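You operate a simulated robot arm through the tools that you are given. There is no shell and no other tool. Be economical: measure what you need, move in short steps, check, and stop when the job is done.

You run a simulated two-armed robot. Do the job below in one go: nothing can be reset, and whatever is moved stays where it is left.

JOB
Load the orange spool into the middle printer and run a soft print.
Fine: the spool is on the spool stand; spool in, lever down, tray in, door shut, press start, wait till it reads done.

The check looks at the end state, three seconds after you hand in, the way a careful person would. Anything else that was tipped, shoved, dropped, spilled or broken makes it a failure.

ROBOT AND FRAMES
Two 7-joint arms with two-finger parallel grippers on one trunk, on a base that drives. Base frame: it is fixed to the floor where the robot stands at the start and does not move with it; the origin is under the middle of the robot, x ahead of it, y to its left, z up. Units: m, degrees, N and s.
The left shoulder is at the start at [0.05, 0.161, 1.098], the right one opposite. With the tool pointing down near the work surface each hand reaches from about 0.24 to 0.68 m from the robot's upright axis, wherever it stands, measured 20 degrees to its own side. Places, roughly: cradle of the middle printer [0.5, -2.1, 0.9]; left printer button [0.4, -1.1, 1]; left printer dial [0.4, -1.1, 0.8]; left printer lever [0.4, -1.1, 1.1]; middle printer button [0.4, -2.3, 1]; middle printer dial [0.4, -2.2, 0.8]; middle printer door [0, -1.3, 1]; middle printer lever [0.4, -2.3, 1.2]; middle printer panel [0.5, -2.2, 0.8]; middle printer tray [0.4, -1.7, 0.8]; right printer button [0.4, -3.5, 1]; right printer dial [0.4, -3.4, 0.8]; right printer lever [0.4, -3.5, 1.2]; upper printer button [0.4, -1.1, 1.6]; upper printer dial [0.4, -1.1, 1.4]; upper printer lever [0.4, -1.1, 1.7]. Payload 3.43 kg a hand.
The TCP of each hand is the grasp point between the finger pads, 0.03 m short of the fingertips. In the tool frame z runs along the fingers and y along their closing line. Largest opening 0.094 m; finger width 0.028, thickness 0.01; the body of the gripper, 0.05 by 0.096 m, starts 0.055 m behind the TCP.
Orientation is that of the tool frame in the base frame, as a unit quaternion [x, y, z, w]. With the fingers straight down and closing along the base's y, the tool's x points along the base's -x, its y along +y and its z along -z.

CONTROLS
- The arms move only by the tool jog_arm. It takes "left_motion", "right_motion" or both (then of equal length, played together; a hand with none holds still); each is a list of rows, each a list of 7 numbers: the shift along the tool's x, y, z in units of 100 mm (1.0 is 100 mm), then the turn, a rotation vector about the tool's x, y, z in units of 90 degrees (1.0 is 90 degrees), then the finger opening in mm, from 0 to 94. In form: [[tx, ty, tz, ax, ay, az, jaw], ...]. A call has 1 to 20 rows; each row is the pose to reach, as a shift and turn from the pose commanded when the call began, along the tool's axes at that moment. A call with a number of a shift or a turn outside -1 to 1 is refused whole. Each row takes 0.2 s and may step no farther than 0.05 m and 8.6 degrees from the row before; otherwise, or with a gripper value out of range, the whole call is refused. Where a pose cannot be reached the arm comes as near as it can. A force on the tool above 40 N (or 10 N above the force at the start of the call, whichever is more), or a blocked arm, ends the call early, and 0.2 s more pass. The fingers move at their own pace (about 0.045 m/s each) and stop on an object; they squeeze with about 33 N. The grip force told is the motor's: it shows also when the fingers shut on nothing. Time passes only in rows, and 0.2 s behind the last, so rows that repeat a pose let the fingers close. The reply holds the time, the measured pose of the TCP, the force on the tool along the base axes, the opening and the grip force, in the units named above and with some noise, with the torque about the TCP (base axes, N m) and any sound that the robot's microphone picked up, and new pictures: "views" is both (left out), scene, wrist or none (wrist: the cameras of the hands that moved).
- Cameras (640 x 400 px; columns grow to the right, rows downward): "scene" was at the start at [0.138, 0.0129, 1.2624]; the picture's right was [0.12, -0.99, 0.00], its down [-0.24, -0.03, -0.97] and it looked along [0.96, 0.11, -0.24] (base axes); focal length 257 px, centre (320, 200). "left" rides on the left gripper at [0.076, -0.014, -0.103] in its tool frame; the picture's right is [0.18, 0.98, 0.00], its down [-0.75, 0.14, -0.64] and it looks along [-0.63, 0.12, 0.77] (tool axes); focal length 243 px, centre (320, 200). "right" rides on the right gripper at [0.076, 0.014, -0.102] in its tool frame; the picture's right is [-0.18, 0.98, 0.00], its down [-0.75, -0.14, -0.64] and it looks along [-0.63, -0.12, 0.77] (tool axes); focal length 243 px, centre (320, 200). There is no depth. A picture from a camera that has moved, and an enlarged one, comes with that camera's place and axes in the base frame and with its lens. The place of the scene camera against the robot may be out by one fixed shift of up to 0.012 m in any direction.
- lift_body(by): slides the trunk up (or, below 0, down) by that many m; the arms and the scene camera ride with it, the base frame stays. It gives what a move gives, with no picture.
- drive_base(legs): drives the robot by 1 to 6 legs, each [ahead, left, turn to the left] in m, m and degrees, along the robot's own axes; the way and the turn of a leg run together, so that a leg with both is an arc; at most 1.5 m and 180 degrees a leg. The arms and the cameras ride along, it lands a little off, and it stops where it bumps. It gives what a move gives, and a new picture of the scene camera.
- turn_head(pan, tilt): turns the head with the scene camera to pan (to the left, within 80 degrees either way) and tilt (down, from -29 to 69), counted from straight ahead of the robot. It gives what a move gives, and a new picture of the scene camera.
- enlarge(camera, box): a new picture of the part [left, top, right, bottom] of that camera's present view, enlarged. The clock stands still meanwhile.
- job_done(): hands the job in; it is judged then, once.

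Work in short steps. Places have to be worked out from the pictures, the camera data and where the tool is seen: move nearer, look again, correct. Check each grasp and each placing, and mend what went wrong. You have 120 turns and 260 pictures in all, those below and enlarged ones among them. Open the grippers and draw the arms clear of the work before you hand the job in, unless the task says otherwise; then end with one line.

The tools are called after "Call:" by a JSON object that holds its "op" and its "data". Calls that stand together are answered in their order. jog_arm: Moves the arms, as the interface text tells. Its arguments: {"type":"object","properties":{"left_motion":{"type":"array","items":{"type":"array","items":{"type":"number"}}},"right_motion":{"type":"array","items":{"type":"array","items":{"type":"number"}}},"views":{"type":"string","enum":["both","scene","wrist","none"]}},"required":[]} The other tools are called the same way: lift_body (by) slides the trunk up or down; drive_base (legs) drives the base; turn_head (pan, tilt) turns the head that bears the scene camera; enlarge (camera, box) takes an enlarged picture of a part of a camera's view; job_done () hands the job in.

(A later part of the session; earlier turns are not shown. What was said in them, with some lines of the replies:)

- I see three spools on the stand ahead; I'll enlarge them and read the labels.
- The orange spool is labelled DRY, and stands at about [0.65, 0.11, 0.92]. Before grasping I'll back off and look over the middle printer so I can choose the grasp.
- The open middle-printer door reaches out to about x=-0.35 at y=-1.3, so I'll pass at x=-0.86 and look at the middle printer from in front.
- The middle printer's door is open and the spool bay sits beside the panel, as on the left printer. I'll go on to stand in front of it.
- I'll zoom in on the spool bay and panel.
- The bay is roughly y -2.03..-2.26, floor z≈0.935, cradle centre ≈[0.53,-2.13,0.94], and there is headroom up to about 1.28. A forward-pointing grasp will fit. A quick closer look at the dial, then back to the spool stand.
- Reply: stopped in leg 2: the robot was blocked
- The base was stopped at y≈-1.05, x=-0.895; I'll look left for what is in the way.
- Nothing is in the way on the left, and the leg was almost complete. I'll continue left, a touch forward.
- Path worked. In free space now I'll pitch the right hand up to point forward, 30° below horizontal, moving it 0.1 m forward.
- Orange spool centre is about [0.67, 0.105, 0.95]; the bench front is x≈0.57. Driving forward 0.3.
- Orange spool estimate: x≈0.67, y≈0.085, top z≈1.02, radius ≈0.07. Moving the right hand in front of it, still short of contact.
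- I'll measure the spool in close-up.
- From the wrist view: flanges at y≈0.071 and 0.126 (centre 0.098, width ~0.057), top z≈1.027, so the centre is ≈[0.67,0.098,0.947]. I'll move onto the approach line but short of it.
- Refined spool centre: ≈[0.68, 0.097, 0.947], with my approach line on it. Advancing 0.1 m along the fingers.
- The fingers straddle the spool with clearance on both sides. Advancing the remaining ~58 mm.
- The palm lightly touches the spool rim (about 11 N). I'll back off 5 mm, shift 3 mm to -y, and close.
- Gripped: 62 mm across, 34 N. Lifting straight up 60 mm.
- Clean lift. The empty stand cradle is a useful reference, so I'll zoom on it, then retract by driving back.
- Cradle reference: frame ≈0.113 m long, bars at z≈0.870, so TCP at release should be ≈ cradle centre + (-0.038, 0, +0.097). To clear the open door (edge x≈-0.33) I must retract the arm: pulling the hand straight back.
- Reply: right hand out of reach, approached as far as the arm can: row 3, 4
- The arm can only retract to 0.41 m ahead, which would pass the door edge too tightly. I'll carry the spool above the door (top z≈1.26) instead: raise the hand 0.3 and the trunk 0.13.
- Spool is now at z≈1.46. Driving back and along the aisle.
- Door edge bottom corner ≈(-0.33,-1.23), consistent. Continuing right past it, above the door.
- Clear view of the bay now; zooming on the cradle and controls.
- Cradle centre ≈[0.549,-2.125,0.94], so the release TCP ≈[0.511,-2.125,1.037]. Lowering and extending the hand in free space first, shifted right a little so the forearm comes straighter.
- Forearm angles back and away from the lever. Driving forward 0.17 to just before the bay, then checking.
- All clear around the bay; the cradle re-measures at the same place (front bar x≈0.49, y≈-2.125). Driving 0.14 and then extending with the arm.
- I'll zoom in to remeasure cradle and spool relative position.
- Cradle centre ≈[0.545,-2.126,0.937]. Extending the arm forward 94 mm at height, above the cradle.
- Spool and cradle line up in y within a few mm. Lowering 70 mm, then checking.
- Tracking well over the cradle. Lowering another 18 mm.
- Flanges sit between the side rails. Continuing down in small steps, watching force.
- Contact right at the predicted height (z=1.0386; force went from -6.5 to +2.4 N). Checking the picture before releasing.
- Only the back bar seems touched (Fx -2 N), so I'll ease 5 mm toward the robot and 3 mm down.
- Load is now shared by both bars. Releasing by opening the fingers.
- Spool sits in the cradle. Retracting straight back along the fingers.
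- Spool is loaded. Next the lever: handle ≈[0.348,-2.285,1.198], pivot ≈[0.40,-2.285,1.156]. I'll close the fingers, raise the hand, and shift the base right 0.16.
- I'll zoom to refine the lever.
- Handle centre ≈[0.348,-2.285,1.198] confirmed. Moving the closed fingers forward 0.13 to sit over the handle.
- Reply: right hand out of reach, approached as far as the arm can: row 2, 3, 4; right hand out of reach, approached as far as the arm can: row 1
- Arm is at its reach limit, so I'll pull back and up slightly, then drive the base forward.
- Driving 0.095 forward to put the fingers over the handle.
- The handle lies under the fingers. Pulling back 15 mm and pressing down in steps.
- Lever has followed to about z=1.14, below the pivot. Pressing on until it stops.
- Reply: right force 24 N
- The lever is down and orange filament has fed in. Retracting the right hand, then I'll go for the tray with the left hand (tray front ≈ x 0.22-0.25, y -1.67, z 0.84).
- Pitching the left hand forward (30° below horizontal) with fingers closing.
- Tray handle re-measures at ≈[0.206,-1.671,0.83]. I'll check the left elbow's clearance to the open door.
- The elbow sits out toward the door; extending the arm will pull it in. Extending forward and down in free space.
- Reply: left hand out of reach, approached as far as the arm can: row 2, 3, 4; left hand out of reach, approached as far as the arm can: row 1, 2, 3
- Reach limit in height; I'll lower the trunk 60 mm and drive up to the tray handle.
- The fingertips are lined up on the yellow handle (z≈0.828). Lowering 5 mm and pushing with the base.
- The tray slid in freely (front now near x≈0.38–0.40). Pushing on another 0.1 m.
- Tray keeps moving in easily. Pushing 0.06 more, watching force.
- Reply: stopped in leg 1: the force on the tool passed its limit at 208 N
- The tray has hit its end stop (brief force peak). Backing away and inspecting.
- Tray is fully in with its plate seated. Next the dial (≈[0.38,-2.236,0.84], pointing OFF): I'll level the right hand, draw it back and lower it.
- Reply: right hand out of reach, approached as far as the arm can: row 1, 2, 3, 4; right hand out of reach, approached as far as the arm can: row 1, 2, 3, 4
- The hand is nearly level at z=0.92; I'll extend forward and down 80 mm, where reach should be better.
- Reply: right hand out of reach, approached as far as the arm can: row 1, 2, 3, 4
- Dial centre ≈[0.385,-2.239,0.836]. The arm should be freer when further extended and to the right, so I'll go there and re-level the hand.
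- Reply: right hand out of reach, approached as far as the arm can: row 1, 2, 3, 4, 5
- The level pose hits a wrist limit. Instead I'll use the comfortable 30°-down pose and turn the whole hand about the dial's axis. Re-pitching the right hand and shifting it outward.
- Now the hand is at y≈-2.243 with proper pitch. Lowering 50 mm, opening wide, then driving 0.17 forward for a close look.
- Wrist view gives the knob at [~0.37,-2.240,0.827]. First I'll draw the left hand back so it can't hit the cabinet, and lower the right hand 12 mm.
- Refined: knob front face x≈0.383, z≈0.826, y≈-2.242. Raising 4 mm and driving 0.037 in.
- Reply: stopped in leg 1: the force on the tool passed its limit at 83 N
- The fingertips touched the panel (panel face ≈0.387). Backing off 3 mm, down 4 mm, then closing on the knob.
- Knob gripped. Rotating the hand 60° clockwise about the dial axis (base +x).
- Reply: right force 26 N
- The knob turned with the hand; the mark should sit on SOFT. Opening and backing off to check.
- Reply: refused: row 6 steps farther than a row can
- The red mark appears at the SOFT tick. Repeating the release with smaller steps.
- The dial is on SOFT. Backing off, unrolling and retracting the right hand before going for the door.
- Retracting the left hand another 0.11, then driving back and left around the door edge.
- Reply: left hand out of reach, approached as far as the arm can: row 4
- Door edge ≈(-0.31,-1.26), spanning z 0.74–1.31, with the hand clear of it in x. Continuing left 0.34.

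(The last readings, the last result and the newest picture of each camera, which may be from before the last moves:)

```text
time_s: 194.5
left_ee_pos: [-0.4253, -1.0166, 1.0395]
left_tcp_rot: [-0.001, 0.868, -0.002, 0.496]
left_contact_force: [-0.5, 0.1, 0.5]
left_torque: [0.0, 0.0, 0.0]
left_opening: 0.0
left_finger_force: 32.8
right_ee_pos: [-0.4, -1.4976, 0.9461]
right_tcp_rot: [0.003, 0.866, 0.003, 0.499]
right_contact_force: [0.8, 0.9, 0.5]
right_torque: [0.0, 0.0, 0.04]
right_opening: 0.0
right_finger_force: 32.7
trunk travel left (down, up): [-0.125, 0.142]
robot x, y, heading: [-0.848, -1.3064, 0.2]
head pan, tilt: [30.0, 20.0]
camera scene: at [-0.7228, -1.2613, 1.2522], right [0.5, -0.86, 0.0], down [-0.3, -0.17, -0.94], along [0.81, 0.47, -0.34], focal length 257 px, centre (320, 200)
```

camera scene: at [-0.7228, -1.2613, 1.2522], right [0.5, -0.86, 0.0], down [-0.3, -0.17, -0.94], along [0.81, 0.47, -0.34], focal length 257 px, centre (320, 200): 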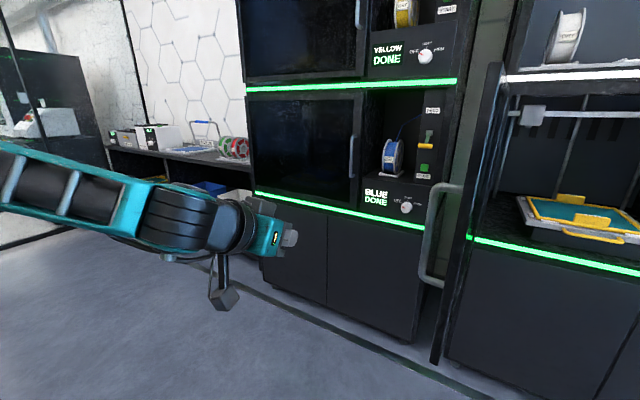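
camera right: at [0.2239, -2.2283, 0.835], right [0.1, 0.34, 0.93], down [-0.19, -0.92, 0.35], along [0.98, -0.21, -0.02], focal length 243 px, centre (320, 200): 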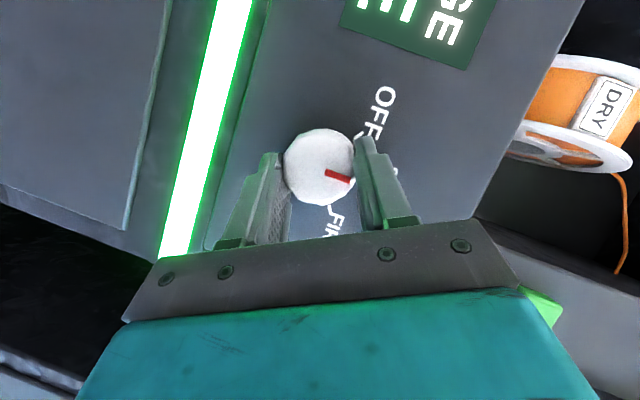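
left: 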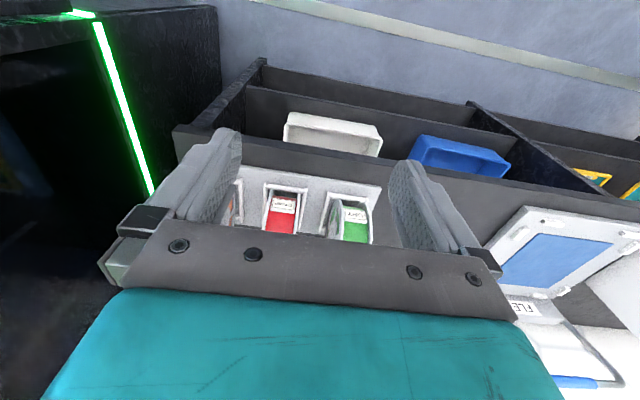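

Robot is left of the door. I'll extend the left hand forward about 0.2 on the outer side of the door, then sweep right.

Call:
{"op": "jog_arm", "data": {"left_motion": [[-0.14, 0, 0.25, 0, 0, 0, 0], [-0.28, 0, 0.5, 0, 0, 0, 0], [-0.43, 0, 0.75, 0, 0, 0, 0], [-0.57, 0, 1.0, 0, 0, 0, 0]], "views": "none"}}

Call:
{"op": "jog_arm", "data": {"left_motion": [[-0.14, 0, 0.25, 0, 0, 0, 0], [-0.28, 0, 0.5, 0, 0, 0, 0], [-0.43, 0, 0.75, 0, 0, 0, 0]], "views": "none"}}

Call:
{"op": "drive_base", "data": {"legs": [[0.03, -0.1, 0]]}}

```text
time_s: 195.5
left_ee_pos: [-0.3127, -1.0158, 1.0373]
left_tcp_rot: [-0.003, 0.868, -0.001, 0.496]
left_contact_force: [-0.2, 0.1, 0.7]
left_torque: [-0.02, 0.01, 0.03]
left_opening: 0.0003
left_finger_force: 32.8
right_ee_pos: [-0.3992, -1.4978, 0.9457]
right_tcp_rot: [0.003, 0.866, 0.003, 0.499]
right_contact_force: [0.4, 0.4, -0.6]
right_torque: [0.02, -0.05, 0.01]
right_opening: 0.0001
right_finger_force: 33.3
trunk travel left (down, up): [-0.125, 0.142]
robot x, y, heading: [-0.8442, -1.3088, 0.5]
head pan, tilt: [30.0, 20.0]
```

```text
time_s: 196.3
left_ee_pos: [-0.2251, -1.0152, 1.0376]
left_tcp_rot: [-0.002, 0.868, -0.001, 0.496]
left_contact_force: [0.2, -0.2, 0.0]
left_torque: [0.0, -0.03, 0.0]
left_opening: 0.0
left_finger_force: 33.4
right_ee_pos: [-0.3983, -1.4979, 0.9456]
right_tcp_rot: [0.004, 0.867, 0.003, 0.499]
right_contact_force: [-0.6, 0.8, 0.0]
right_torque: [-0.02, 0.04, 0.0]
right_opening: 0.0001
right_finger_force: 32.8
trunk travel left (down, up): [-0.125, 0.142]
robot x, y, heading: [-0.8484, -1.3123, 0.0]
head pan, tilt: [30.0, 20.0]
```

```text
time_s: 197.8
left_ee_pos: [-0.1956, -1.1147, 1.036]
left_tcp_rot: [-0.002, 0.868, -0.001, 0.496]
left_contact_force: [-0.9, -0.9, 0.1]
left_torque: [-0.02, 0.0, 0.04]
left_opening: 0.0
left_finger_force: 33.5
right_ee_pos: [-0.3686, -1.5955, 0.9452]
right_tcp_rot: [0.003, 0.866, 0.003, 0.499]
right_contact_force: [0.6, 0.1, 0.8]
right_torque: [0.04, 0.02, 0.0]
right_opening: 0.0004
right_finger_force: 32.7
trunk travel left (down, up): [-0.125, 0.142]
robot x, y, heading: [-0.8192, -1.4105, 0.1]
head pan, tilt: [30.0, 20.0]
camera scene: at [-0.6927, -1.3613, 1.2522], right [0.5, -0.86, 0.0], down [-0.3, -0.17, -0.94], along [0.81, 0.47, -0.34], focal length 257 px, centre (320, 200)
```

scene: 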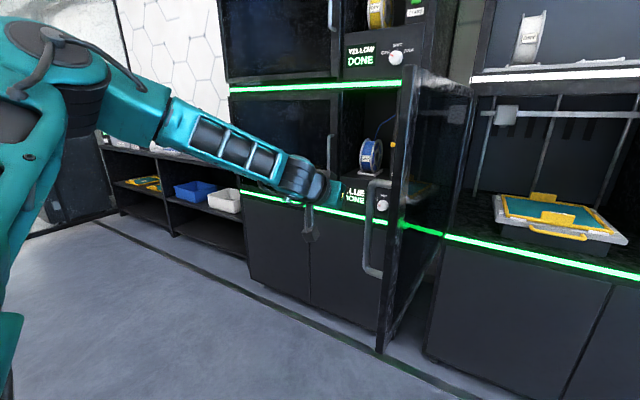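

The hand is on the door's outer side, just beyond the handle. Sweeping right.

Call:
{"op": "drive_base", "data": {"legs": [[0.0, -0.2, 0]]}}

```text
time_s: 200.2
left_ee_pos: [-0.1946, -1.3117, 1.0382]
left_tcp_rot: [-0.003, 0.868, -0.001, 0.496]
left_contact_force: [0.0, -0.2, -0.6]
left_torque: [-0.02, 0.02, -0.02]
left_opening: 0.0
left_finger_force: 32.5
right_ee_pos: [-0.3663, -1.7951, 0.947]
right_tcp_rot: [0.002, 0.866, 0.004, 0.499]
right_contact_force: [-0.6, -0.6, 0.1]
right_torque: [-0.01, 0.01, -0.01]
right_opening: 0.0
right_finger_force: 33.0
trunk travel left (down, up): [-0.125, 0.142]
robot x, y, heading: [-0.8165, -1.6068, 0.5]
head pan, tilt: [30.0, 20.0]
camera scene: at [-0.6916, -1.559, 1.2522], right [0.51, -0.86, 0.0], down [-0.3, -0.17, -0.94], along [0.81, 0.48, -0.34], focal length 257 px, centre (320, 200)
```

scene: 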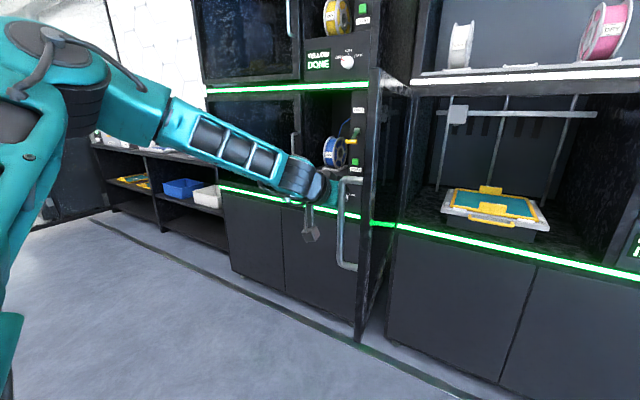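

Door is moving (edge now ≈(-0.33,-1.42)). Continuing along the arc.

Call:
{"op": "drive_base", "data": {"legs": [[0.05, -0.2, 0], [0.1, -0.15, 0]]}}

```text
time_s: 204.1
left_ee_pos: [-0.0431, -1.6573, 1.0378]
left_tcp_rot: [-0.003, 0.868, -0.001, 0.496]
left_contact_force: [0.5, 0.0, 0.2]
left_torque: [-0.02, -0.01, 0.0]
left_opening: 0.0
left_finger_force: 32.6
right_ee_pos: [-0.2152, -2.1392, 0.9461]
right_tcp_rot: [0.002, 0.867, 0.004, 0.499]
right_contact_force: [-1.2, -0.4, -0.6]
right_torque: [0.01, 0.05, 0.02]
right_opening: 0.0
right_finger_force: 33.0
trunk travel left (down, up): [-0.125, 0.142]
robot x, y, heading: [-0.6661, -1.9528, 0.4]
head pan, tilt: [30.0, 20.0]
camera scene: at [-0.54, -1.9044, 1.2522], right [0.51, -0.86, 0.0], down [-0.3, -0.17, -0.94], along [0.81, 0.47, -0.34], focal length 257 px, centre (320, 200)
```

scene: 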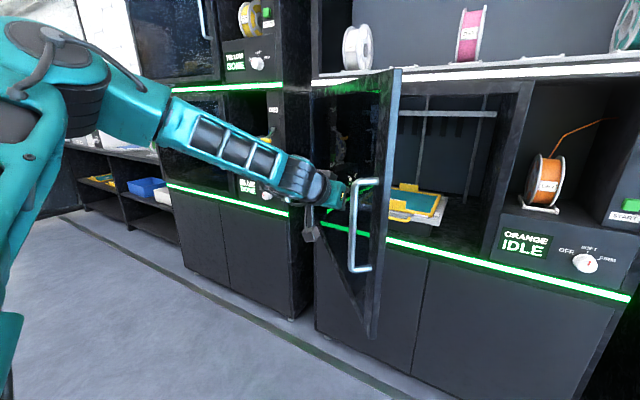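

Door is about 40° swung. Continuing forward and right.

Call:
{"op": "drive_base", "data": {"legs": [[0.15, -0.1, 0], [0.08, -0.02, 0]]}}

```text
time_s: 206.3
left_ee_pos: [0.1862, -1.7776, 1.037]
left_tcp_rot: [-0.002, 0.868, -0.002, 0.496]
left_contact_force: [1.2, -0.1, 0.0]
left_torque: [0.0, -0.01, -0.04]
left_opening: 0.0002
left_finger_force: 32.9
right_ee_pos: [0.0124, -2.2599, 0.9463]
right_tcp_rot: [0.003, 0.867, 0.003, 0.499]
right_contact_force: [-0.6, -0.3, -0.6]
right_torque: [0.04, -0.01, -0.02]
right_opening: 0.0001
right_finger_force: 33.4
trunk travel left (down, up): [-0.125, 0.142]
robot x, y, heading: [-0.4385, -2.0734, 0.4]
head pan, tilt: [30.0, 20.0]
camera scene: at [-0.3111, -2.0235, 1.2521], right [0.5, -0.86, 0.0], down [-0.3, -0.17, -0.94], along [0.81, 0.47, -0.34], focal length 257 px, centre (320, 200)
```

scene: 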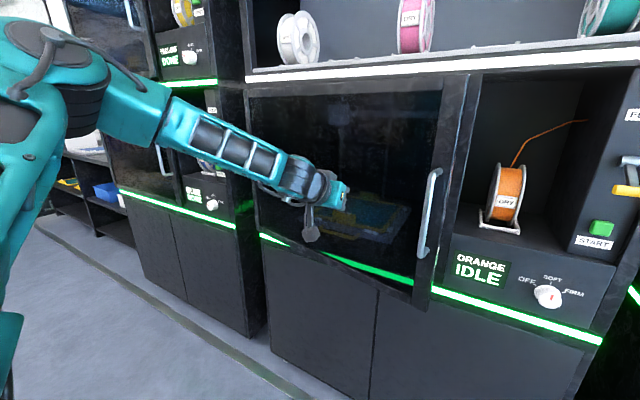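

Nearly shut (~68°). Driving 0.1 more, then finishing with a gentle arm push.

Call:
{"op": "drive_base", "data": {"legs": [[0.1, -0.02, 0]]}}

Call:
{"op": "jog_arm", "data": {"left_motion": [[-0.025, 0, 0.043, 0, 0, 0, 0], [-0.05, 0, 0.087, 0, 0, 0, 0], [-0.1, 0, 0.173, 0, 0, 0, 0], [-0.15, 0, 0.26, 0, 0, 0, 0], [-0.2, 0, 0.346, 0, 0, 0, 0]], "views": "scene"}}

```text
time_s: 207.5
left_ee_pos: [0.2861, -1.7973, 1.0367]
left_tcp_rot: [-0.003, 0.869, -0.001, 0.495]
left_contact_force: [0.5, 1.2, 0.4]
left_torque: [0.01, 0.0, 0.01]
left_opening: 0.0001
left_finger_force: 33.3
right_ee_pos: [0.1116, -2.2777, 0.9459]
right_tcp_rot: [0.002, 0.867, 0.004, 0.499]
right_contact_force: [0.2, 0.3, 0.5]
right_torque: [-0.01, -0.01, -0.01]
right_opening: 0.0
right_finger_force: 32.5
trunk travel left (down, up): [-0.125, 0.142]
robot x, y, heading: [-0.3432, -2.0953, 0.5]
head pan, tilt: [30.0, 20.0]
camera scene: at [-0.212, -2.0434, 1.2521], right [0.5, -0.86, 0.0], down [-0.3, -0.17, -0.94], along [0.81, 0.47, -0.34], focal length 257 px, centre (320, 200)
```

scene: 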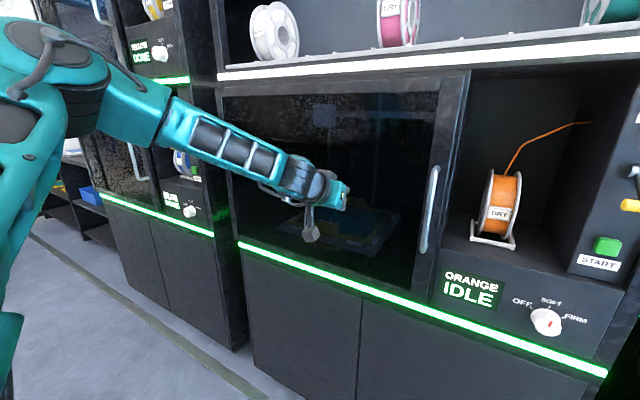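

```text
time_s: 208.7
left_ee_pos: [0.3264, -1.7964, 1.0365]
left_tcp_rot: [-0.003, 0.868, -0.001, 0.496]
left_contact_force: [-0.6, 0.0, 0.4]
left_torque: [0.01, -0.01, -0.02]
left_opening: 0.0
left_finger_force: 32.9
right_ee_pos: [0.1122, -2.2785, 0.9463]
right_tcp_rot: [0.003, 0.866, 0.004, 0.5]
right_contact_force: [-0.4, -0.1, -0.4]
right_torque: [0.02, -0.01, -0.01]
right_opening: 0.0001
right_finger_force: 33.1
trunk travel left (down, up): [-0.125, 0.142]
robot x, y, heading: [-0.3382, -2.091, 0.7]
head pan, tilt: [30.0, 20.0]
camera scene: at [-0.2125, -2.0432, 1.2522], right [0.5, -0.86, 0.0], down [-0.3, -0.17, -0.94], along [0.81, 0.47, -0.34], focal length 257 px, centre (320, 200)
```

scene: 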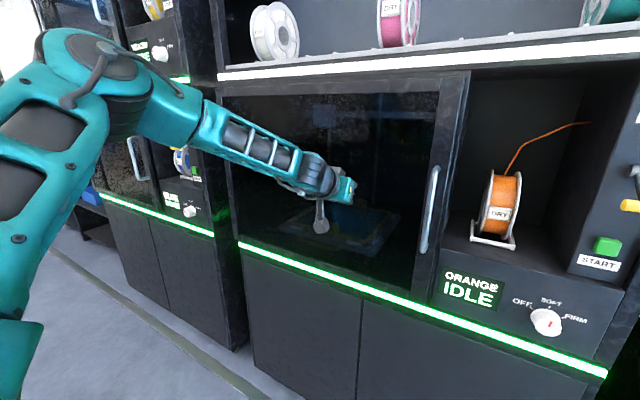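

The door looks closed; pushing on until I feel it stop.

Call:
{"op": "jog_arm", "data": {"left_motion": [[-0.04, 0, 0.07, 0, 0, 0, 0], [-0.08, 0, 0.14, 0, 0, 0, 0], [-0.12, 0, 0.21, 0, 0, 0, 0], [-0.16, 0, 0.28, 0, 0, 0, 0], [-0.2, 0, 0.35, 0, 0, 0, 0]], "views": "none"}}

Call:
{"op": "enlarge", "data": {"camera": "scene", "box": [200, 50, 500, 320]}}

```text
time_s: 209.4
left_ee_pos: [0.3368, -1.7975, 1.0366]
left_tcp_rot: [-0.002, 0.869, -0.002, 0.495]
left_contact_force: [-26.9, 0.6, 9.4]
left_torque: [0.12, -0.19, 0.01]
left_opening: 0.0
left_finger_force: 33.2
right_ee_pos: [0.108, -2.2777, 0.9489]
right_tcp_rot: [0.002, 0.865, 0.003, 0.502]
right_contact_force: [0.4, -0.2, -0.2]
right_torque: [0.01, 0.0, 0.02]
right_opening: 0.0
right_finger_force: 32.8
trunk travel left (down, up): [-0.125, 0.142]
robot x, y, heading: [-0.3376, -2.0918, 0.7]
head pan, tilt: [30.0, 20.0]
stopped in row 3 (left hand): the force on the tool passed its limit at 48 N (the readings are from after the stop); the commanded pose is now the measured one
```

```text
1.48 times, centred on (350, 185) of scene
camera zoom: at [-0.218, -2.0435, 1.253], right [0.51, -0.86, 0.0], down [-0.29, -0.17, -0.94], along [0.81, 0.48, -0.34], focal length 381 px, centre (276, 222)
```

zoom: 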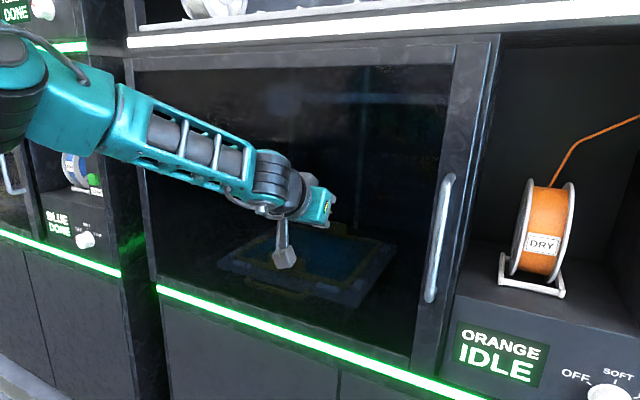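

Door shut firmly. Withdrawing the left hand and raising the right to the START button height (~1.01–1.02).

Call:
{"op": "jog_arm", "data": {"left_motion": [[0.1, 0, -0.2, 0, 0, 0, 0], [0.25, 0, -0.45, 0, 0, 0, 0], [0.4, 0, -0.7, 0, 0, 0, 0]], "right_motion": [[-0.23, 0, -0.13, 0, 0, 0, 0], [-0.46, 0, -0.27, 0, 0, 0, 0], [-0.69, 0, -0.4, 0, 0, 0, 0]], "views": "none"}}

Call:
{"op": "turn_head", "data": {"pan": -10, "tilt": 20}}

Call:
{"op": "enlarge", "data": {"camera": "right", "box": [0, 0, 640, 400]}}

```text
time_s: 210.2
left_ee_pos: [0.2601, -1.7953, 1.0346]
left_tcp_rot: [-0.002, 0.87, -0.002, 0.492]
left_contact_force: [-0.4, -0.2, 0.4]
left_torque: [0.03, -0.02, -0.02]
left_opening: 0.0
left_finger_force: 33.2
right_ee_pos: [0.1122, -2.2777, 1.0251]
right_tcp_rot: [0.002, 0.866, 0.004, 0.499]
right_contact_force: [0.0, -0.2, -0.2]
right_torque: [-0.02, 0.02, 0.01]
right_opening: 0.0
right_finger_force: 32.6
trunk travel left (down, up): [-0.125, 0.142]
robot x, y, heading: [-0.3368, -2.0978, 0.1]
head pan, tilt: [30.0, 20.0]
```

```text
time_s: 211.3
left_ee_pos: [0.2608, -1.7972, 1.0338]
left_tcp_rot: [-0.002, 0.87, -0.001, 0.492]
left_contact_force: [-0.8, -0.5, -0.2]
left_torque: [-0.01, 0.02, -0.02]
left_opening: 0.0001
left_finger_force: 32.8
right_ee_pos: [0.1129, -2.2782, 1.0239]
right_tcp_rot: [0.002, 0.867, 0.004, 0.499]
right_contact_force: [-0.3, -0.5, 0.0]
right_torque: [0.01, 0.01, -0.01]
right_opening: 0.0
right_finger_force: 33.3
trunk travel left (down, up): [-0.125, 0.142]
robot x, y, heading: [-0.3377, -2.0929, 0.3]
head pan, tilt: [-10.0, 20.0]
camera scene: at [-0.2018, -2.1057, 1.2522], right [-0.17, -0.99, 0.0], down [-0.34, 0.06, -0.94], along [0.93, -0.16, -0.34], focal length 257 px, centre (320, 200)
```

scene: 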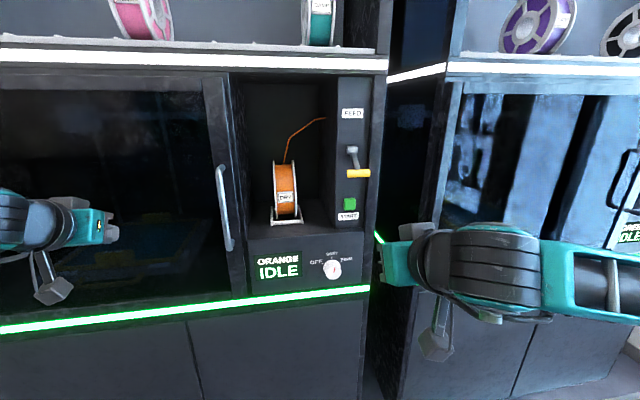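

```text
1.00 times, centred on (320, 200) of right (not enlarged: the box is as wide or as high as the picture)
camera zoom: at [-0.0141, -2.2636, 1.0104], right [0.09, 0.98, 0.17], down [-0.18, -0.15, 0.97], along [0.98, -0.12, 0.16], focal length 243 px, centre (320, 200)
```

zoom: 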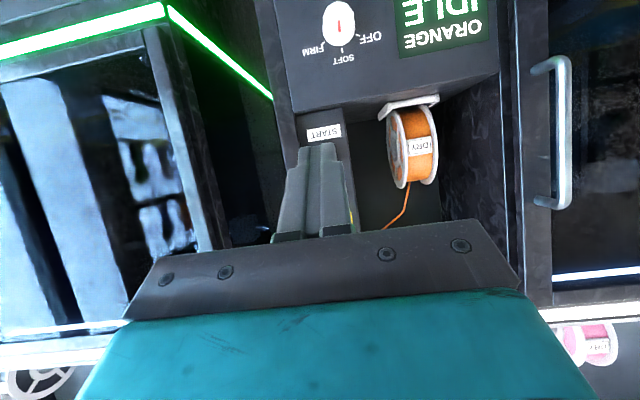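

Dial reads SOFT. The button is ≈[0.385,-2.285,1.005]. I'll retract the left hand so it stays clear of the door, then drive up to the button.

Call:
{"op": "jog_arm", "data": {"left_motion": [[0.14, 0, -0.25, 0, 0, 0, 0], [0.28, 0, -0.5, 0, 0, 0, 0], [0.43, 0, -0.75, 0, 0, 0, 0], [0.57, 0, -1.0, 0, 0, 0, 0]], "right_motion": [[0.01, -0.01, 0, 0, 0, 0, 0], [0.02, -0.03, 0.01, 0, 0, 0, 0], [0.035, -0.05, 0.02, 0, 0, 0, 0], [0.035, -0.06, 0.02, 0, 0, 0, 0]], "views": "none"}}

Call:
{"op": "drive_base", "data": {"legs": [[0.17, 0, -0.2]]}}

Call:
{"op": "enlarge", "data": {"camera": "scene", "box": [300, 120, 460, 260]}}

Call:
{"op": "enlarge", "data": {"camera": "right", "box": [160, 0, 480, 240]}}

```text
time_s: 212.3
left_ee_pos: [0.1467, -1.7983, 1.0375]
left_tcp_rot: [-0.001, 0.87, -0.002, 0.493]
left_contact_force: [-0.9, -0.6, 1.2]
left_torque: [-0.01, 0.01, -0.01]
left_opening: 0.0001
left_finger_force: 33.2
right_ee_pos: [0.1114, -2.2845, 1.0228]
right_tcp_rot: [0.001, 0.867, 0.004, 0.499]
right_contact_force: [0.2, 0.0, 0.8]
right_torque: [0.01, -0.02, 0.0]
right_opening: 0.0001
right_finger_force: 33.2
trunk travel left (down, up): [-0.125, 0.142]
robot x, y, heading: [-0.3423, -2.0895, 0.4]
head pan, tilt: [-10.0, 20.0]
```

```text
time_s: 213.7
left_ee_pos: [0.3161, -1.7995, 1.0362]
left_tcp_rot: [-0.001, 0.87, -0.002, 0.492]
left_contact_force: [-0.1, 0.3, 0.5]
left_torque: [0.0, 0.01, 0.02]
left_opening: 0.0
left_finger_force: 32.8
right_ee_pos: [0.2788, -2.2862, 1.0207]
right_tcp_rot: [0.004, 0.866, 0.003, 0.499]
right_contact_force: [-0.2, 0.6, 0.5]
right_torque: [-0.03, 0.02, 0.0]
right_opening: 0.0
right_finger_force: 33.2
trunk travel left (down, up): [-0.125, 0.142]
robot x, y, heading: [-0.1724, -2.0894, 0.2]
head pan, tilt: [-10.0, 20.0]
camera scene: at [-0.0337, -2.1056, 1.2521], right [-0.17, -0.99, 0.0], down [-0.34, 0.06, -0.94], along [0.93, -0.16, -0.34], focal length 257 px, centre (320, 200)
```

scene: 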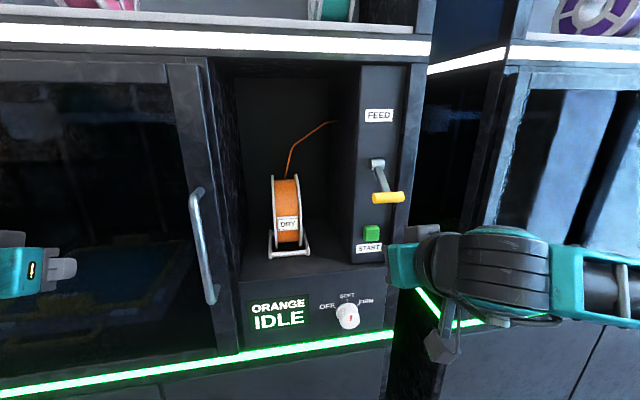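

```text
2.86 times, centred on (380, 190) of scene
camera zoom: at [-0.0337, -2.1056, 1.2521], right [-0.17, -0.99, 0.0], down [-0.34, 0.06, -0.94], along [0.93, -0.16, -0.34], focal length 735 px, centre (149, 229)
```

zoom: 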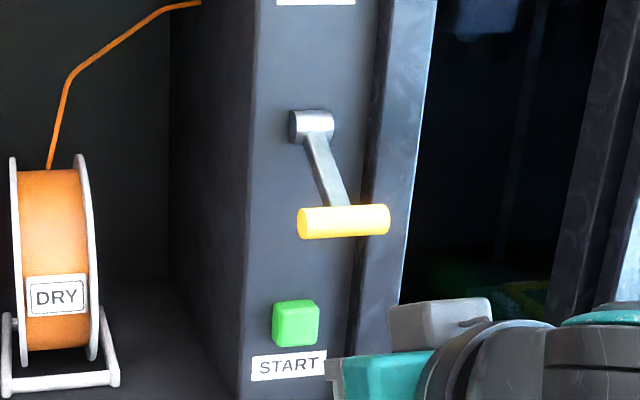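

```text
1.67 times, centred on (320, 120) of right
camera zoom: at [0.1516, -2.2714, 1.0072], right [0.1, 0.98, 0.17], down [-0.18, -0.15, 0.97], along [0.98, -0.12, 0.16], focal length 404 px, centre (320, 333)
```

zoom: 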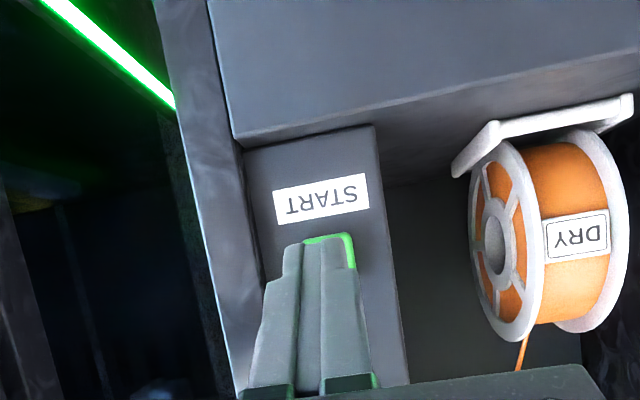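

Fingertips are aligned with the button (y≈-2.287, z≈1.003). Pressing forward with the arm until contact.

Call:
{"op": "jog_arm", "data": {"right_motion": [[-0.1, 0, 0.17, 0, 0, 0, 0], [-0.2, 0, 0.35, 0, 0, 0, 0], [-0.27, 0, 0.47, 0, 0, 0, 0], [-0.3, 0, 0.52, 0, 0, 0, 0], [-0.33, 0, 0.57, 0, 0, 0, 0], [-0.36, 0, 0.62, 0, 0, 0, 0]], "views": "wrist"}}

Call:
{"op": "enlarge", "data": {"camera": "scene", "box": [220, 150, 460, 350]}}

```text
time_s: 215.1
left_ee_pos: [0.3155, -1.7984, 1.0364]
left_tcp_rot: [0.0, 0.87, -0.003, 0.492]
left_contact_force: [-0.3, -0.1, 0.7]
left_torque: [-0.03, 0.0, 0.01]
left_opening: 0.0001
left_finger_force: 32.3
right_ee_pos: [0.3515, -2.2866, 1.0221]
right_tcp_rot: [0.003, 0.866, 0.003, 0.5]
right_contact_force: [-0.3, -0.1, -0.2]
right_torque: [-0.03, -0.03, 0.02]
right_opening: 0.0002
right_finger_force: 33.0
trunk travel left (down, up): [-0.125, 0.142]
robot x, y, heading: [-0.1686, -2.0906, 0.2]
head pan, tilt: [-10.0, 20.0]
camera right: at [0.2234, -2.2722, 1.0075], right [0.1, 0.98, 0.17], down [-0.18, -0.15, 0.97], along [0.98, -0.12, 0.16], focal length 243 px, centre (320, 200)
```

right: 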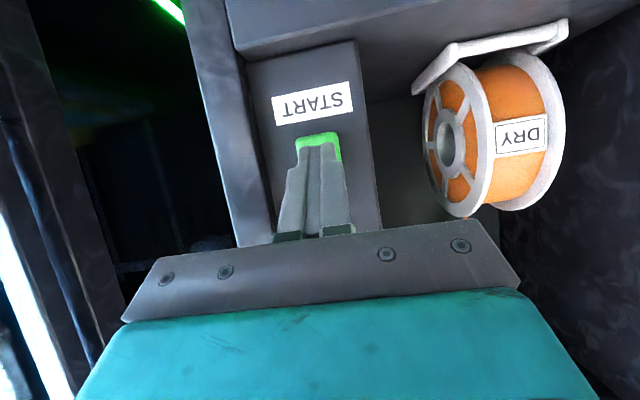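

```text
2.00 times, centred on (340, 250) of scene
camera zoom: at [-0.0342, -2.1056, 1.2522], right [-0.17, -0.99, 0.0], down [-0.34, 0.06, -0.94], along [0.93, -0.16, -0.34], focal length 515 px, centre (280, 100)
```

zoom: 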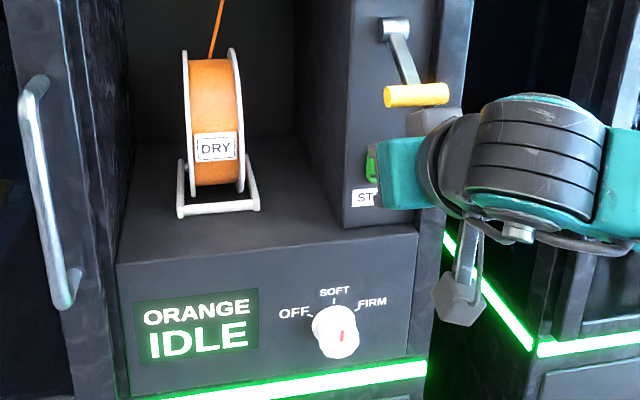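

No contact yet; continuing in small steps, watching the lever clearance.

Call:
{"op": "jog_arm", "data": {"right_motion": [[-0.015, 0, 0.026, 0, 0, 0, 0], [-0.03, 0, 0.052, 0, 0, 0, 0], [-0.045, 0, 0.078, 0, 0, 0, 0], [-0.06, 0, 0.104, 0, 0, 0, 0], [-0.075, 0, 0.13, 0, 0, 0, 0], [-0.09, 0, 0.156, 0, 0, 0, 0]], "views": "none"}}

Call:
{"op": "enlarge", "data": {"camera": "scene", "box": [220, 150, 460, 350]}}

```text
time_s: 216.5
left_ee_pos: [0.3139, -1.7991, 1.0364]
left_tcp_rot: [0.0, 0.87, -0.002, 0.493]
left_contact_force: [-0.7, 0.4, -1.0]
left_torque: [0.0, 0.0, -0.02]
left_opening: 0.0
left_finger_force: 32.3
right_ee_pos: [0.3655, -2.2865, 1.0214]
right_tcp_rot: [0.004, 0.866, 0.003, 0.499]
right_contact_force: [-15.8, -3.7, -0.2]
right_torque: [0.15, 0.02, -0.14]
right_opening: 0.0
right_finger_force: 33.1
trunk travel left (down, up): [-0.125, 0.142]
robot x, y, heading: [-0.1706, -2.0922, 0.2]
head pan, tilt: [-10.0, 20.0]
heard: click
```

```text
2.00 times, centred on (340, 250) of scene
camera zoom: at [-0.0363, -2.1061, 1.2525], right [-0.17, -0.99, 0.0], down [-0.34, 0.06, -0.94], along [0.93, -0.16, -0.34], focal length 515 px, centre (280, 100)
```

zoom: 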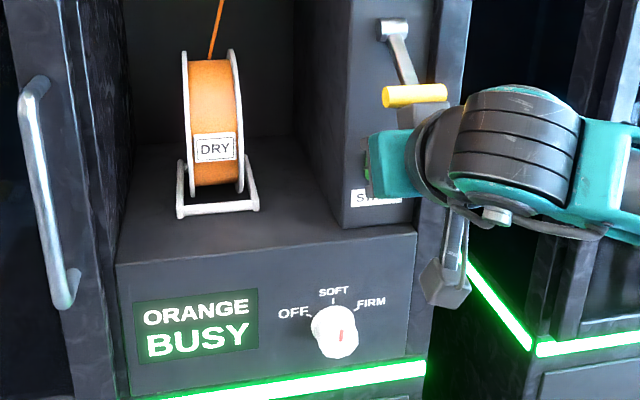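

Click heard and the panel reads BUSY. Backing off the button and withdrawing both arms, then waiting.

Call:
{"op": "jog_arm", "data": {"right_motion": [[0.1, 0, -0.17, 0, 0, 0, 0], [0.25, 0, -0.43, 0, 0, 0, 0], [0.4, 0, -0.69, 0, 0, 0, 0], [0.5, 0, -0.866, 0, 0, 0, 0]], "views": "none"}}

Call:
{"op": "drive_base", "data": {"legs": [[-0.4, 0, 0]]}}

Call:
{"op": "enlarge", "data": {"camera": "scene", "box": [150, 60, 450, 300]}}

```text
time_s: 217.5
left_ee_pos: [0.316, -1.8005, 1.0362]
left_tcp_rot: [0.0, 0.87, -0.003, 0.492]
left_contact_force: [0.2, 0.4, -0.2]
left_torque: [-0.01, -0.03, 0.0]
left_opening: 0.0
left_finger_force: 33.1
right_ee_pos: [0.2681, -2.2878, 1.0225]
right_tcp_rot: [0.004, 0.866, 0.003, 0.5]
right_contact_force: [0.5, 0.8, 0.9]
right_torque: [0.02, -0.04, 0.01]
right_opening: 0.0
right_finger_force: 33.0
trunk travel left (down, up): [-0.125, 0.142]
robot x, y, heading: [-0.1696, -2.0914, -0.0]
head pan, tilt: [-10.0, 20.0]
```

```text
time_s: 220.0
left_ee_pos: [-0.082, -1.802, 1.0349]
left_tcp_rot: [0.001, 0.87, -0.003, 0.493]
left_contact_force: [-0.3, 0.2, -0.9]
left_torque: [-0.01, -0.02, 0.01]
left_opening: 0.0001
left_finger_force: 33.1
right_ee_pos: [-0.1308, -2.2887, 1.0224]
right_tcp_rot: [0.006, 0.867, 0.002, 0.499]
right_contact_force: [-0.3, -0.9, 0.1]
right_torque: [-0.02, -0.01, 0.0]
right_opening: 0.0
right_finger_force: 33.3
trunk travel left (down, up): [-0.125, 0.142]
robot x, y, heading: [-0.5697, -2.0946, -0.1]
head pan, tilt: [-10.0, 20.0]
camera scene: at [-0.4321, -2.1062, 1.2523], right [-0.17, -0.98, 0.0], down [-0.34, 0.06, -0.94], along [0.93, -0.16, -0.34], focal length 257 px, centre (320, 200)
```

scene: 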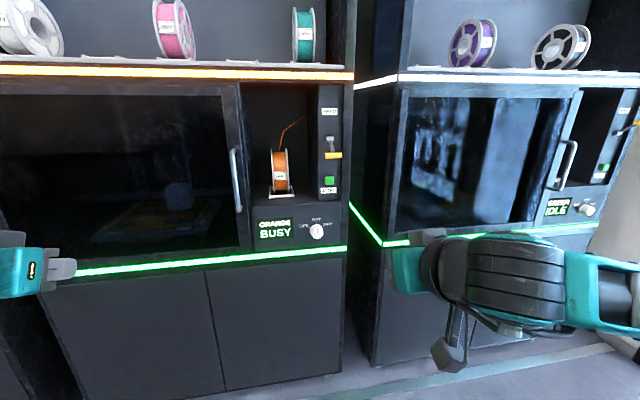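

```text
1.67 times, centred on (300, 180) of scene
camera zoom: at [-0.4321, -2.1062, 1.2523], right [-0.17, -0.98, 0.0], down [-0.34, 0.06, -0.94], along [0.93, -0.16, -0.34], focal length 429 px, centre (353, 233)
```

zoom: 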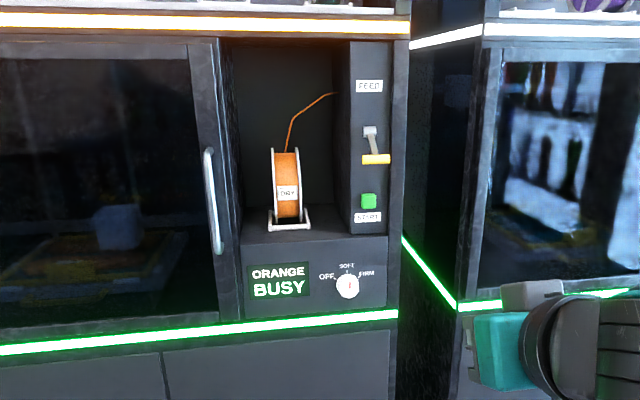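

The print is running. Opening both grippers and waiting with repeated poses.

Call:
{"op": "jog_arm", "data": {"left_motion": [[0, 0, 0, 0, 0, 0, 90], [0, 0, 0, 0, 0, 0, 90], [0, 0, 0, 0, 0, 0, 90], [0, 0, 0, 0, 0, 0, 90], [0, 0, 0, 0, 0, 0, 90], [0, 0, 0, 0, 0, 0, 90], [0, 0, 0, 0, 0, 0, 90], [0, 0, 0, 0, 0, 0, 90], [0, 0, 0, 0, 0, 0, 90], [0, 0, 0, 0, 0, 0, 90], [0, 0, 0, 0, 0, 0, 90], [0, 0, 0, 0, 0, 0, 90], [0, 0, 0, 0, 0, 0, 90], [0, 0, 0, 0, 0, 0, 90], [0, 0, 0, 0, 0, 0, 90], [0, 0, 0, 0, 0, 0, 90], [0, 0, 0, 0, 0, 0, 90], [0, 0, 0, 0, 0, 0, 90], [0, 0, 0, 0, 0, 0, 90], [0, 0, 0, 0, 0, 0, 90]], "right_motion": [[0, 0, 0, 0, 0, 0, 90], [0, 0, 0, 0, 0, 0, 90], [0, 0, 0, 0, 0, 0, 90], [0, 0, 0, 0, 0, 0, 90], [0, 0, 0, 0, 0, 0, 90], [0, 0, 0, 0, 0, 0, 90], [0, 0, 0, 0, 0, 0, 90], [0, 0, 0, 0, 0, 0, 90], [0, 0, 0, 0, 0, 0, 90], [0, 0, 0, 0, 0, 0, 90], [0, 0, 0, 0, 0, 0, 90], [0, 0, 0, 0, 0, 0, 90], [0, 0, 0, 0, 0, 0, 90], [0, 0, 0, 0, 0, 0, 90], [0, 0, 0, 0, 0, 0, 90], [0, 0, 0, 0, 0, 0, 90], [0, 0, 0, 0, 0, 0, 90], [0, 0, 0, 0, 0, 0, 90], [0, 0, 0, 0, 0, 0, 90], [0, 0, 0, 0, 0, 0, 90]], "views": "none"}}

Call:
{"op": "jog_arm", "data": {"right_motion": [[0, 0, 0, 0, 0, 0, 90], [0, 0, 0, 0, 0, 0, 90], [0, 0, 0, 0, 0, 0, 90], [0, 0, 0, 0, 0, 0, 90], [0, 0, 0, 0, 0, 0, 90], [0, 0, 0, 0, 0, 0, 90], [0, 0, 0, 0, 0, 0, 90], [0, 0, 0, 0, 0, 0, 90], [0, 0, 0, 0, 0, 0, 90], [0, 0, 0, 0, 0, 0, 90], [0, 0, 0, 0, 0, 0, 90], [0, 0, 0, 0, 0, 0, 90], [0, 0, 0, 0, 0, 0, 90], [0, 0, 0, 0, 0, 0, 90], [0, 0, 0, 0, 0, 0, 90], [0, 0, 0, 0, 0, 0, 90], [0, 0, 0, 0, 0, 0, 90], [0, 0, 0, 0, 0, 0, 90], [0, 0, 0, 0, 0, 0, 90], [0, 0, 0, 0, 0, 0, 90]], "views": "scene"}}

```text
time_s: 224.2
left_ee_pos: [-0.0815, -1.801, 1.0351]
left_tcp_rot: [0.001, 0.871, -0.003, 0.491]
left_contact_force: [0.9, -0.2, 0.4]
left_torque: [0.0, 0.0, 0.02]
left_opening: 0.09
left_finger_force: 0.0
right_ee_pos: [-0.1294, -2.2891, 1.0214]
right_tcp_rot: [0.006, 0.866, 0.002, 0.499]
right_contact_force: [0.2, 0.6, -0.2]
right_torque: [0.0, 0.02, -0.03]
right_opening: 0.09
right_finger_force: 0.0
trunk travel left (down, up): [-0.125, 0.142]
robot x, y, heading: [-0.5675, -2.0895, -0.0]
head pan, tilt: [-10.0, 20.0]
```

```text
time_s: 228.4
left_ee_pos: [-0.0811, -1.801, 1.0355]
left_tcp_rot: [0.001, 0.871, -0.003, 0.492]
left_contact_force: [-1.0, 0.2, 0.4]
left_torque: [0.01, 0.02, -0.06]
left_opening: 0.0899
left_finger_force: 0.1
right_ee_pos: [-0.1299, -2.2884, 1.023]
right_tcp_rot: [0.006, 0.866, 0.001, 0.499]
right_contact_force: [0.6, 0.1, 1.1]
right_torque: [0.03, -0.01, 0.02]
right_opening: 0.09
right_finger_force: 0.0
trunk travel left (down, up): [-0.125, 0.142]
robot x, y, heading: [-0.5706, -2.0924, -0.1]
head pan, tilt: [-10.0, 20.0]
camera scene: at [-0.4318, -2.1062, 1.2522], right [-0.17, -0.98, 0.0], down [-0.34, 0.06, -0.94], along [0.93, -0.16, -0.34], focal length 257 px, centre (320, 200)
```

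scene: 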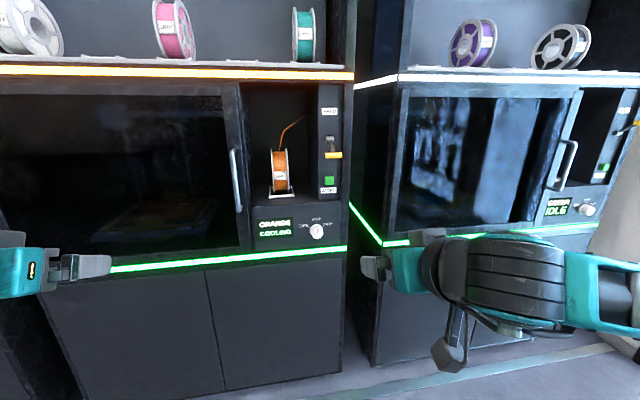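

It now reads COOLING. I'll keep waiting.

Call:
{"op": "jog_arm", "data": {"right_motion": [[0, 0, 0, 0, 0, 0, 90], [0, 0, 0, 0, 0, 0, 90], [0, 0, 0, 0, 0, 0, 90], [0, 0, 0, 0, 0, 0, 90], [0, 0, 0, 0, 0, 0, 90], [0, 0, 0, 0, 0, 0, 90], [0, 0, 0, 0, 0, 0, 90], [0, 0, 0, 0, 0, 0, 90], [0, 0, 0, 0, 0, 0, 90], [0, 0, 0, 0, 0, 0, 90], [0, 0, 0, 0, 0, 0, 90], [0, 0, 0, 0, 0, 0, 90], [0, 0, 0, 0, 0, 0, 90], [0, 0, 0, 0, 0, 0, 90], [0, 0, 0, 0, 0, 0, 90], [0, 0, 0, 0, 0, 0, 90], [0, 0, 0, 0, 0, 0, 90], [0, 0, 0, 0, 0, 0, 90], [0, 0, 0, 0, 0, 0, 90], [0, 0, 0, 0, 0, 0, 90]], "views": "none"}}

Call:
{"op": "jog_arm", "data": {"right_motion": [[0, 0, 0, 0, 0, 0, 90], [0, 0, 0, 0, 0, 0, 90], [0, 0, 0, 0, 0, 0, 90], [0, 0, 0, 0, 0, 0, 90], [0, 0, 0, 0, 0, 0, 90], [0, 0, 0, 0, 0, 0, 90], [0, 0, 0, 0, 0, 0, 90], [0, 0, 0, 0, 0, 0, 90], [0, 0, 0, 0, 0, 0, 90], [0, 0, 0, 0, 0, 0, 90], [0, 0, 0, 0, 0, 0, 90], [0, 0, 0, 0, 0, 0, 90], [0, 0, 0, 0, 0, 0, 90], [0, 0, 0, 0, 0, 0, 90], [0, 0, 0, 0, 0, 0, 90], [0, 0, 0, 0, 0, 0, 90], [0, 0, 0, 0, 0, 0, 90], [0, 0, 0, 0, 0, 0, 90], [0, 0, 0, 0, 0, 0, 90], [0, 0, 0, 0, 0, 0, 90]], "views": "none"}}

Call:
{"op": "enlarge", "data": {"camera": "scene", "box": [150, 60, 450, 300]}}

```text
time_s: 232.6
left_ee_pos: [-0.0797, -1.8006, 1.0357]
left_tcp_rot: [0.002, 0.871, -0.004, 0.492]
left_contact_force: [0.6, -0.6, 0.5]
left_torque: [0.0, -0.03, 0.01]
left_opening: 0.0899
left_finger_force: 0.0
right_ee_pos: [-0.1292, -2.289, 1.0222]
right_tcp_rot: [0.005, 0.866, 0.002, 0.499]
right_contact_force: [0.0, 0.0, 0.9]
right_torque: [-0.01, -0.01, 0.03]
right_opening: 0.0901
right_finger_force: 0.1
trunk travel left (down, up): [-0.125, 0.142]
robot x, y, heading: [-0.5716, -2.0929, 0.0]
head pan, tilt: [-10.0, 20.0]
```

```text
time_s: 236.8
left_ee_pos: [-0.0807, -1.8005, 1.0356]
left_tcp_rot: [0.001, 0.87, -0.003, 0.493]
left_contact_force: [0.3, 0.4, -0.9]
left_torque: [-0.01, -0.01, 0.03]
left_opening: 0.0899
left_finger_force: 0.1
right_ee_pos: [-0.1287, -2.2889, 1.0225]
right_tcp_rot: [0.005, 0.867, 0.002, 0.499]
right_contact_force: [0.8, 0.6, 0.0]
right_torque: [-0.05, -0.02, -0.02]
right_opening: 0.0899
right_finger_force: 0.0
trunk travel left (down, up): [-0.125, 0.142]
robot x, y, heading: [-0.5676, -2.0898, 0.1]
head pan, tilt: [-10.0, 20.0]
```

```text
1.67 times, centred on (300, 180) of scene
camera zoom: at [-0.4318, -2.1062, 1.2522], right [-0.17, -0.98, 0.0], down [-0.34, 0.06, -0.94], along [0.93, -0.16, -0.34], focal length 429 px, centre (353, 233)
```

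zoom: 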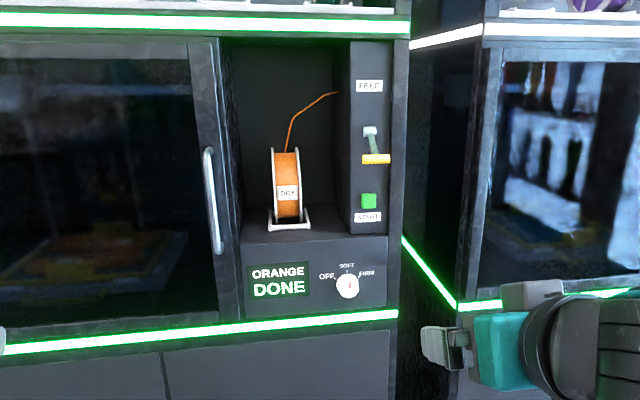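

The panel reads ORANGE DONE, the door is shut, and the arms are clear with grippers open. Handing in.

Call:
{"op": "job_done", "data": {}}

```text
The job is handed in.
```

The orange spool is loaded in the middle printer and the soft print is finished: lever down, tray in, door shut, dial on SOFT, and the panel reads ORANGE DONE. I did not inspect the printed part through the door. The base also stopped once in the aisle at about x=-0.9, y=-1.05 when something blocked it; I did not see what it touched or check whether anything moved.
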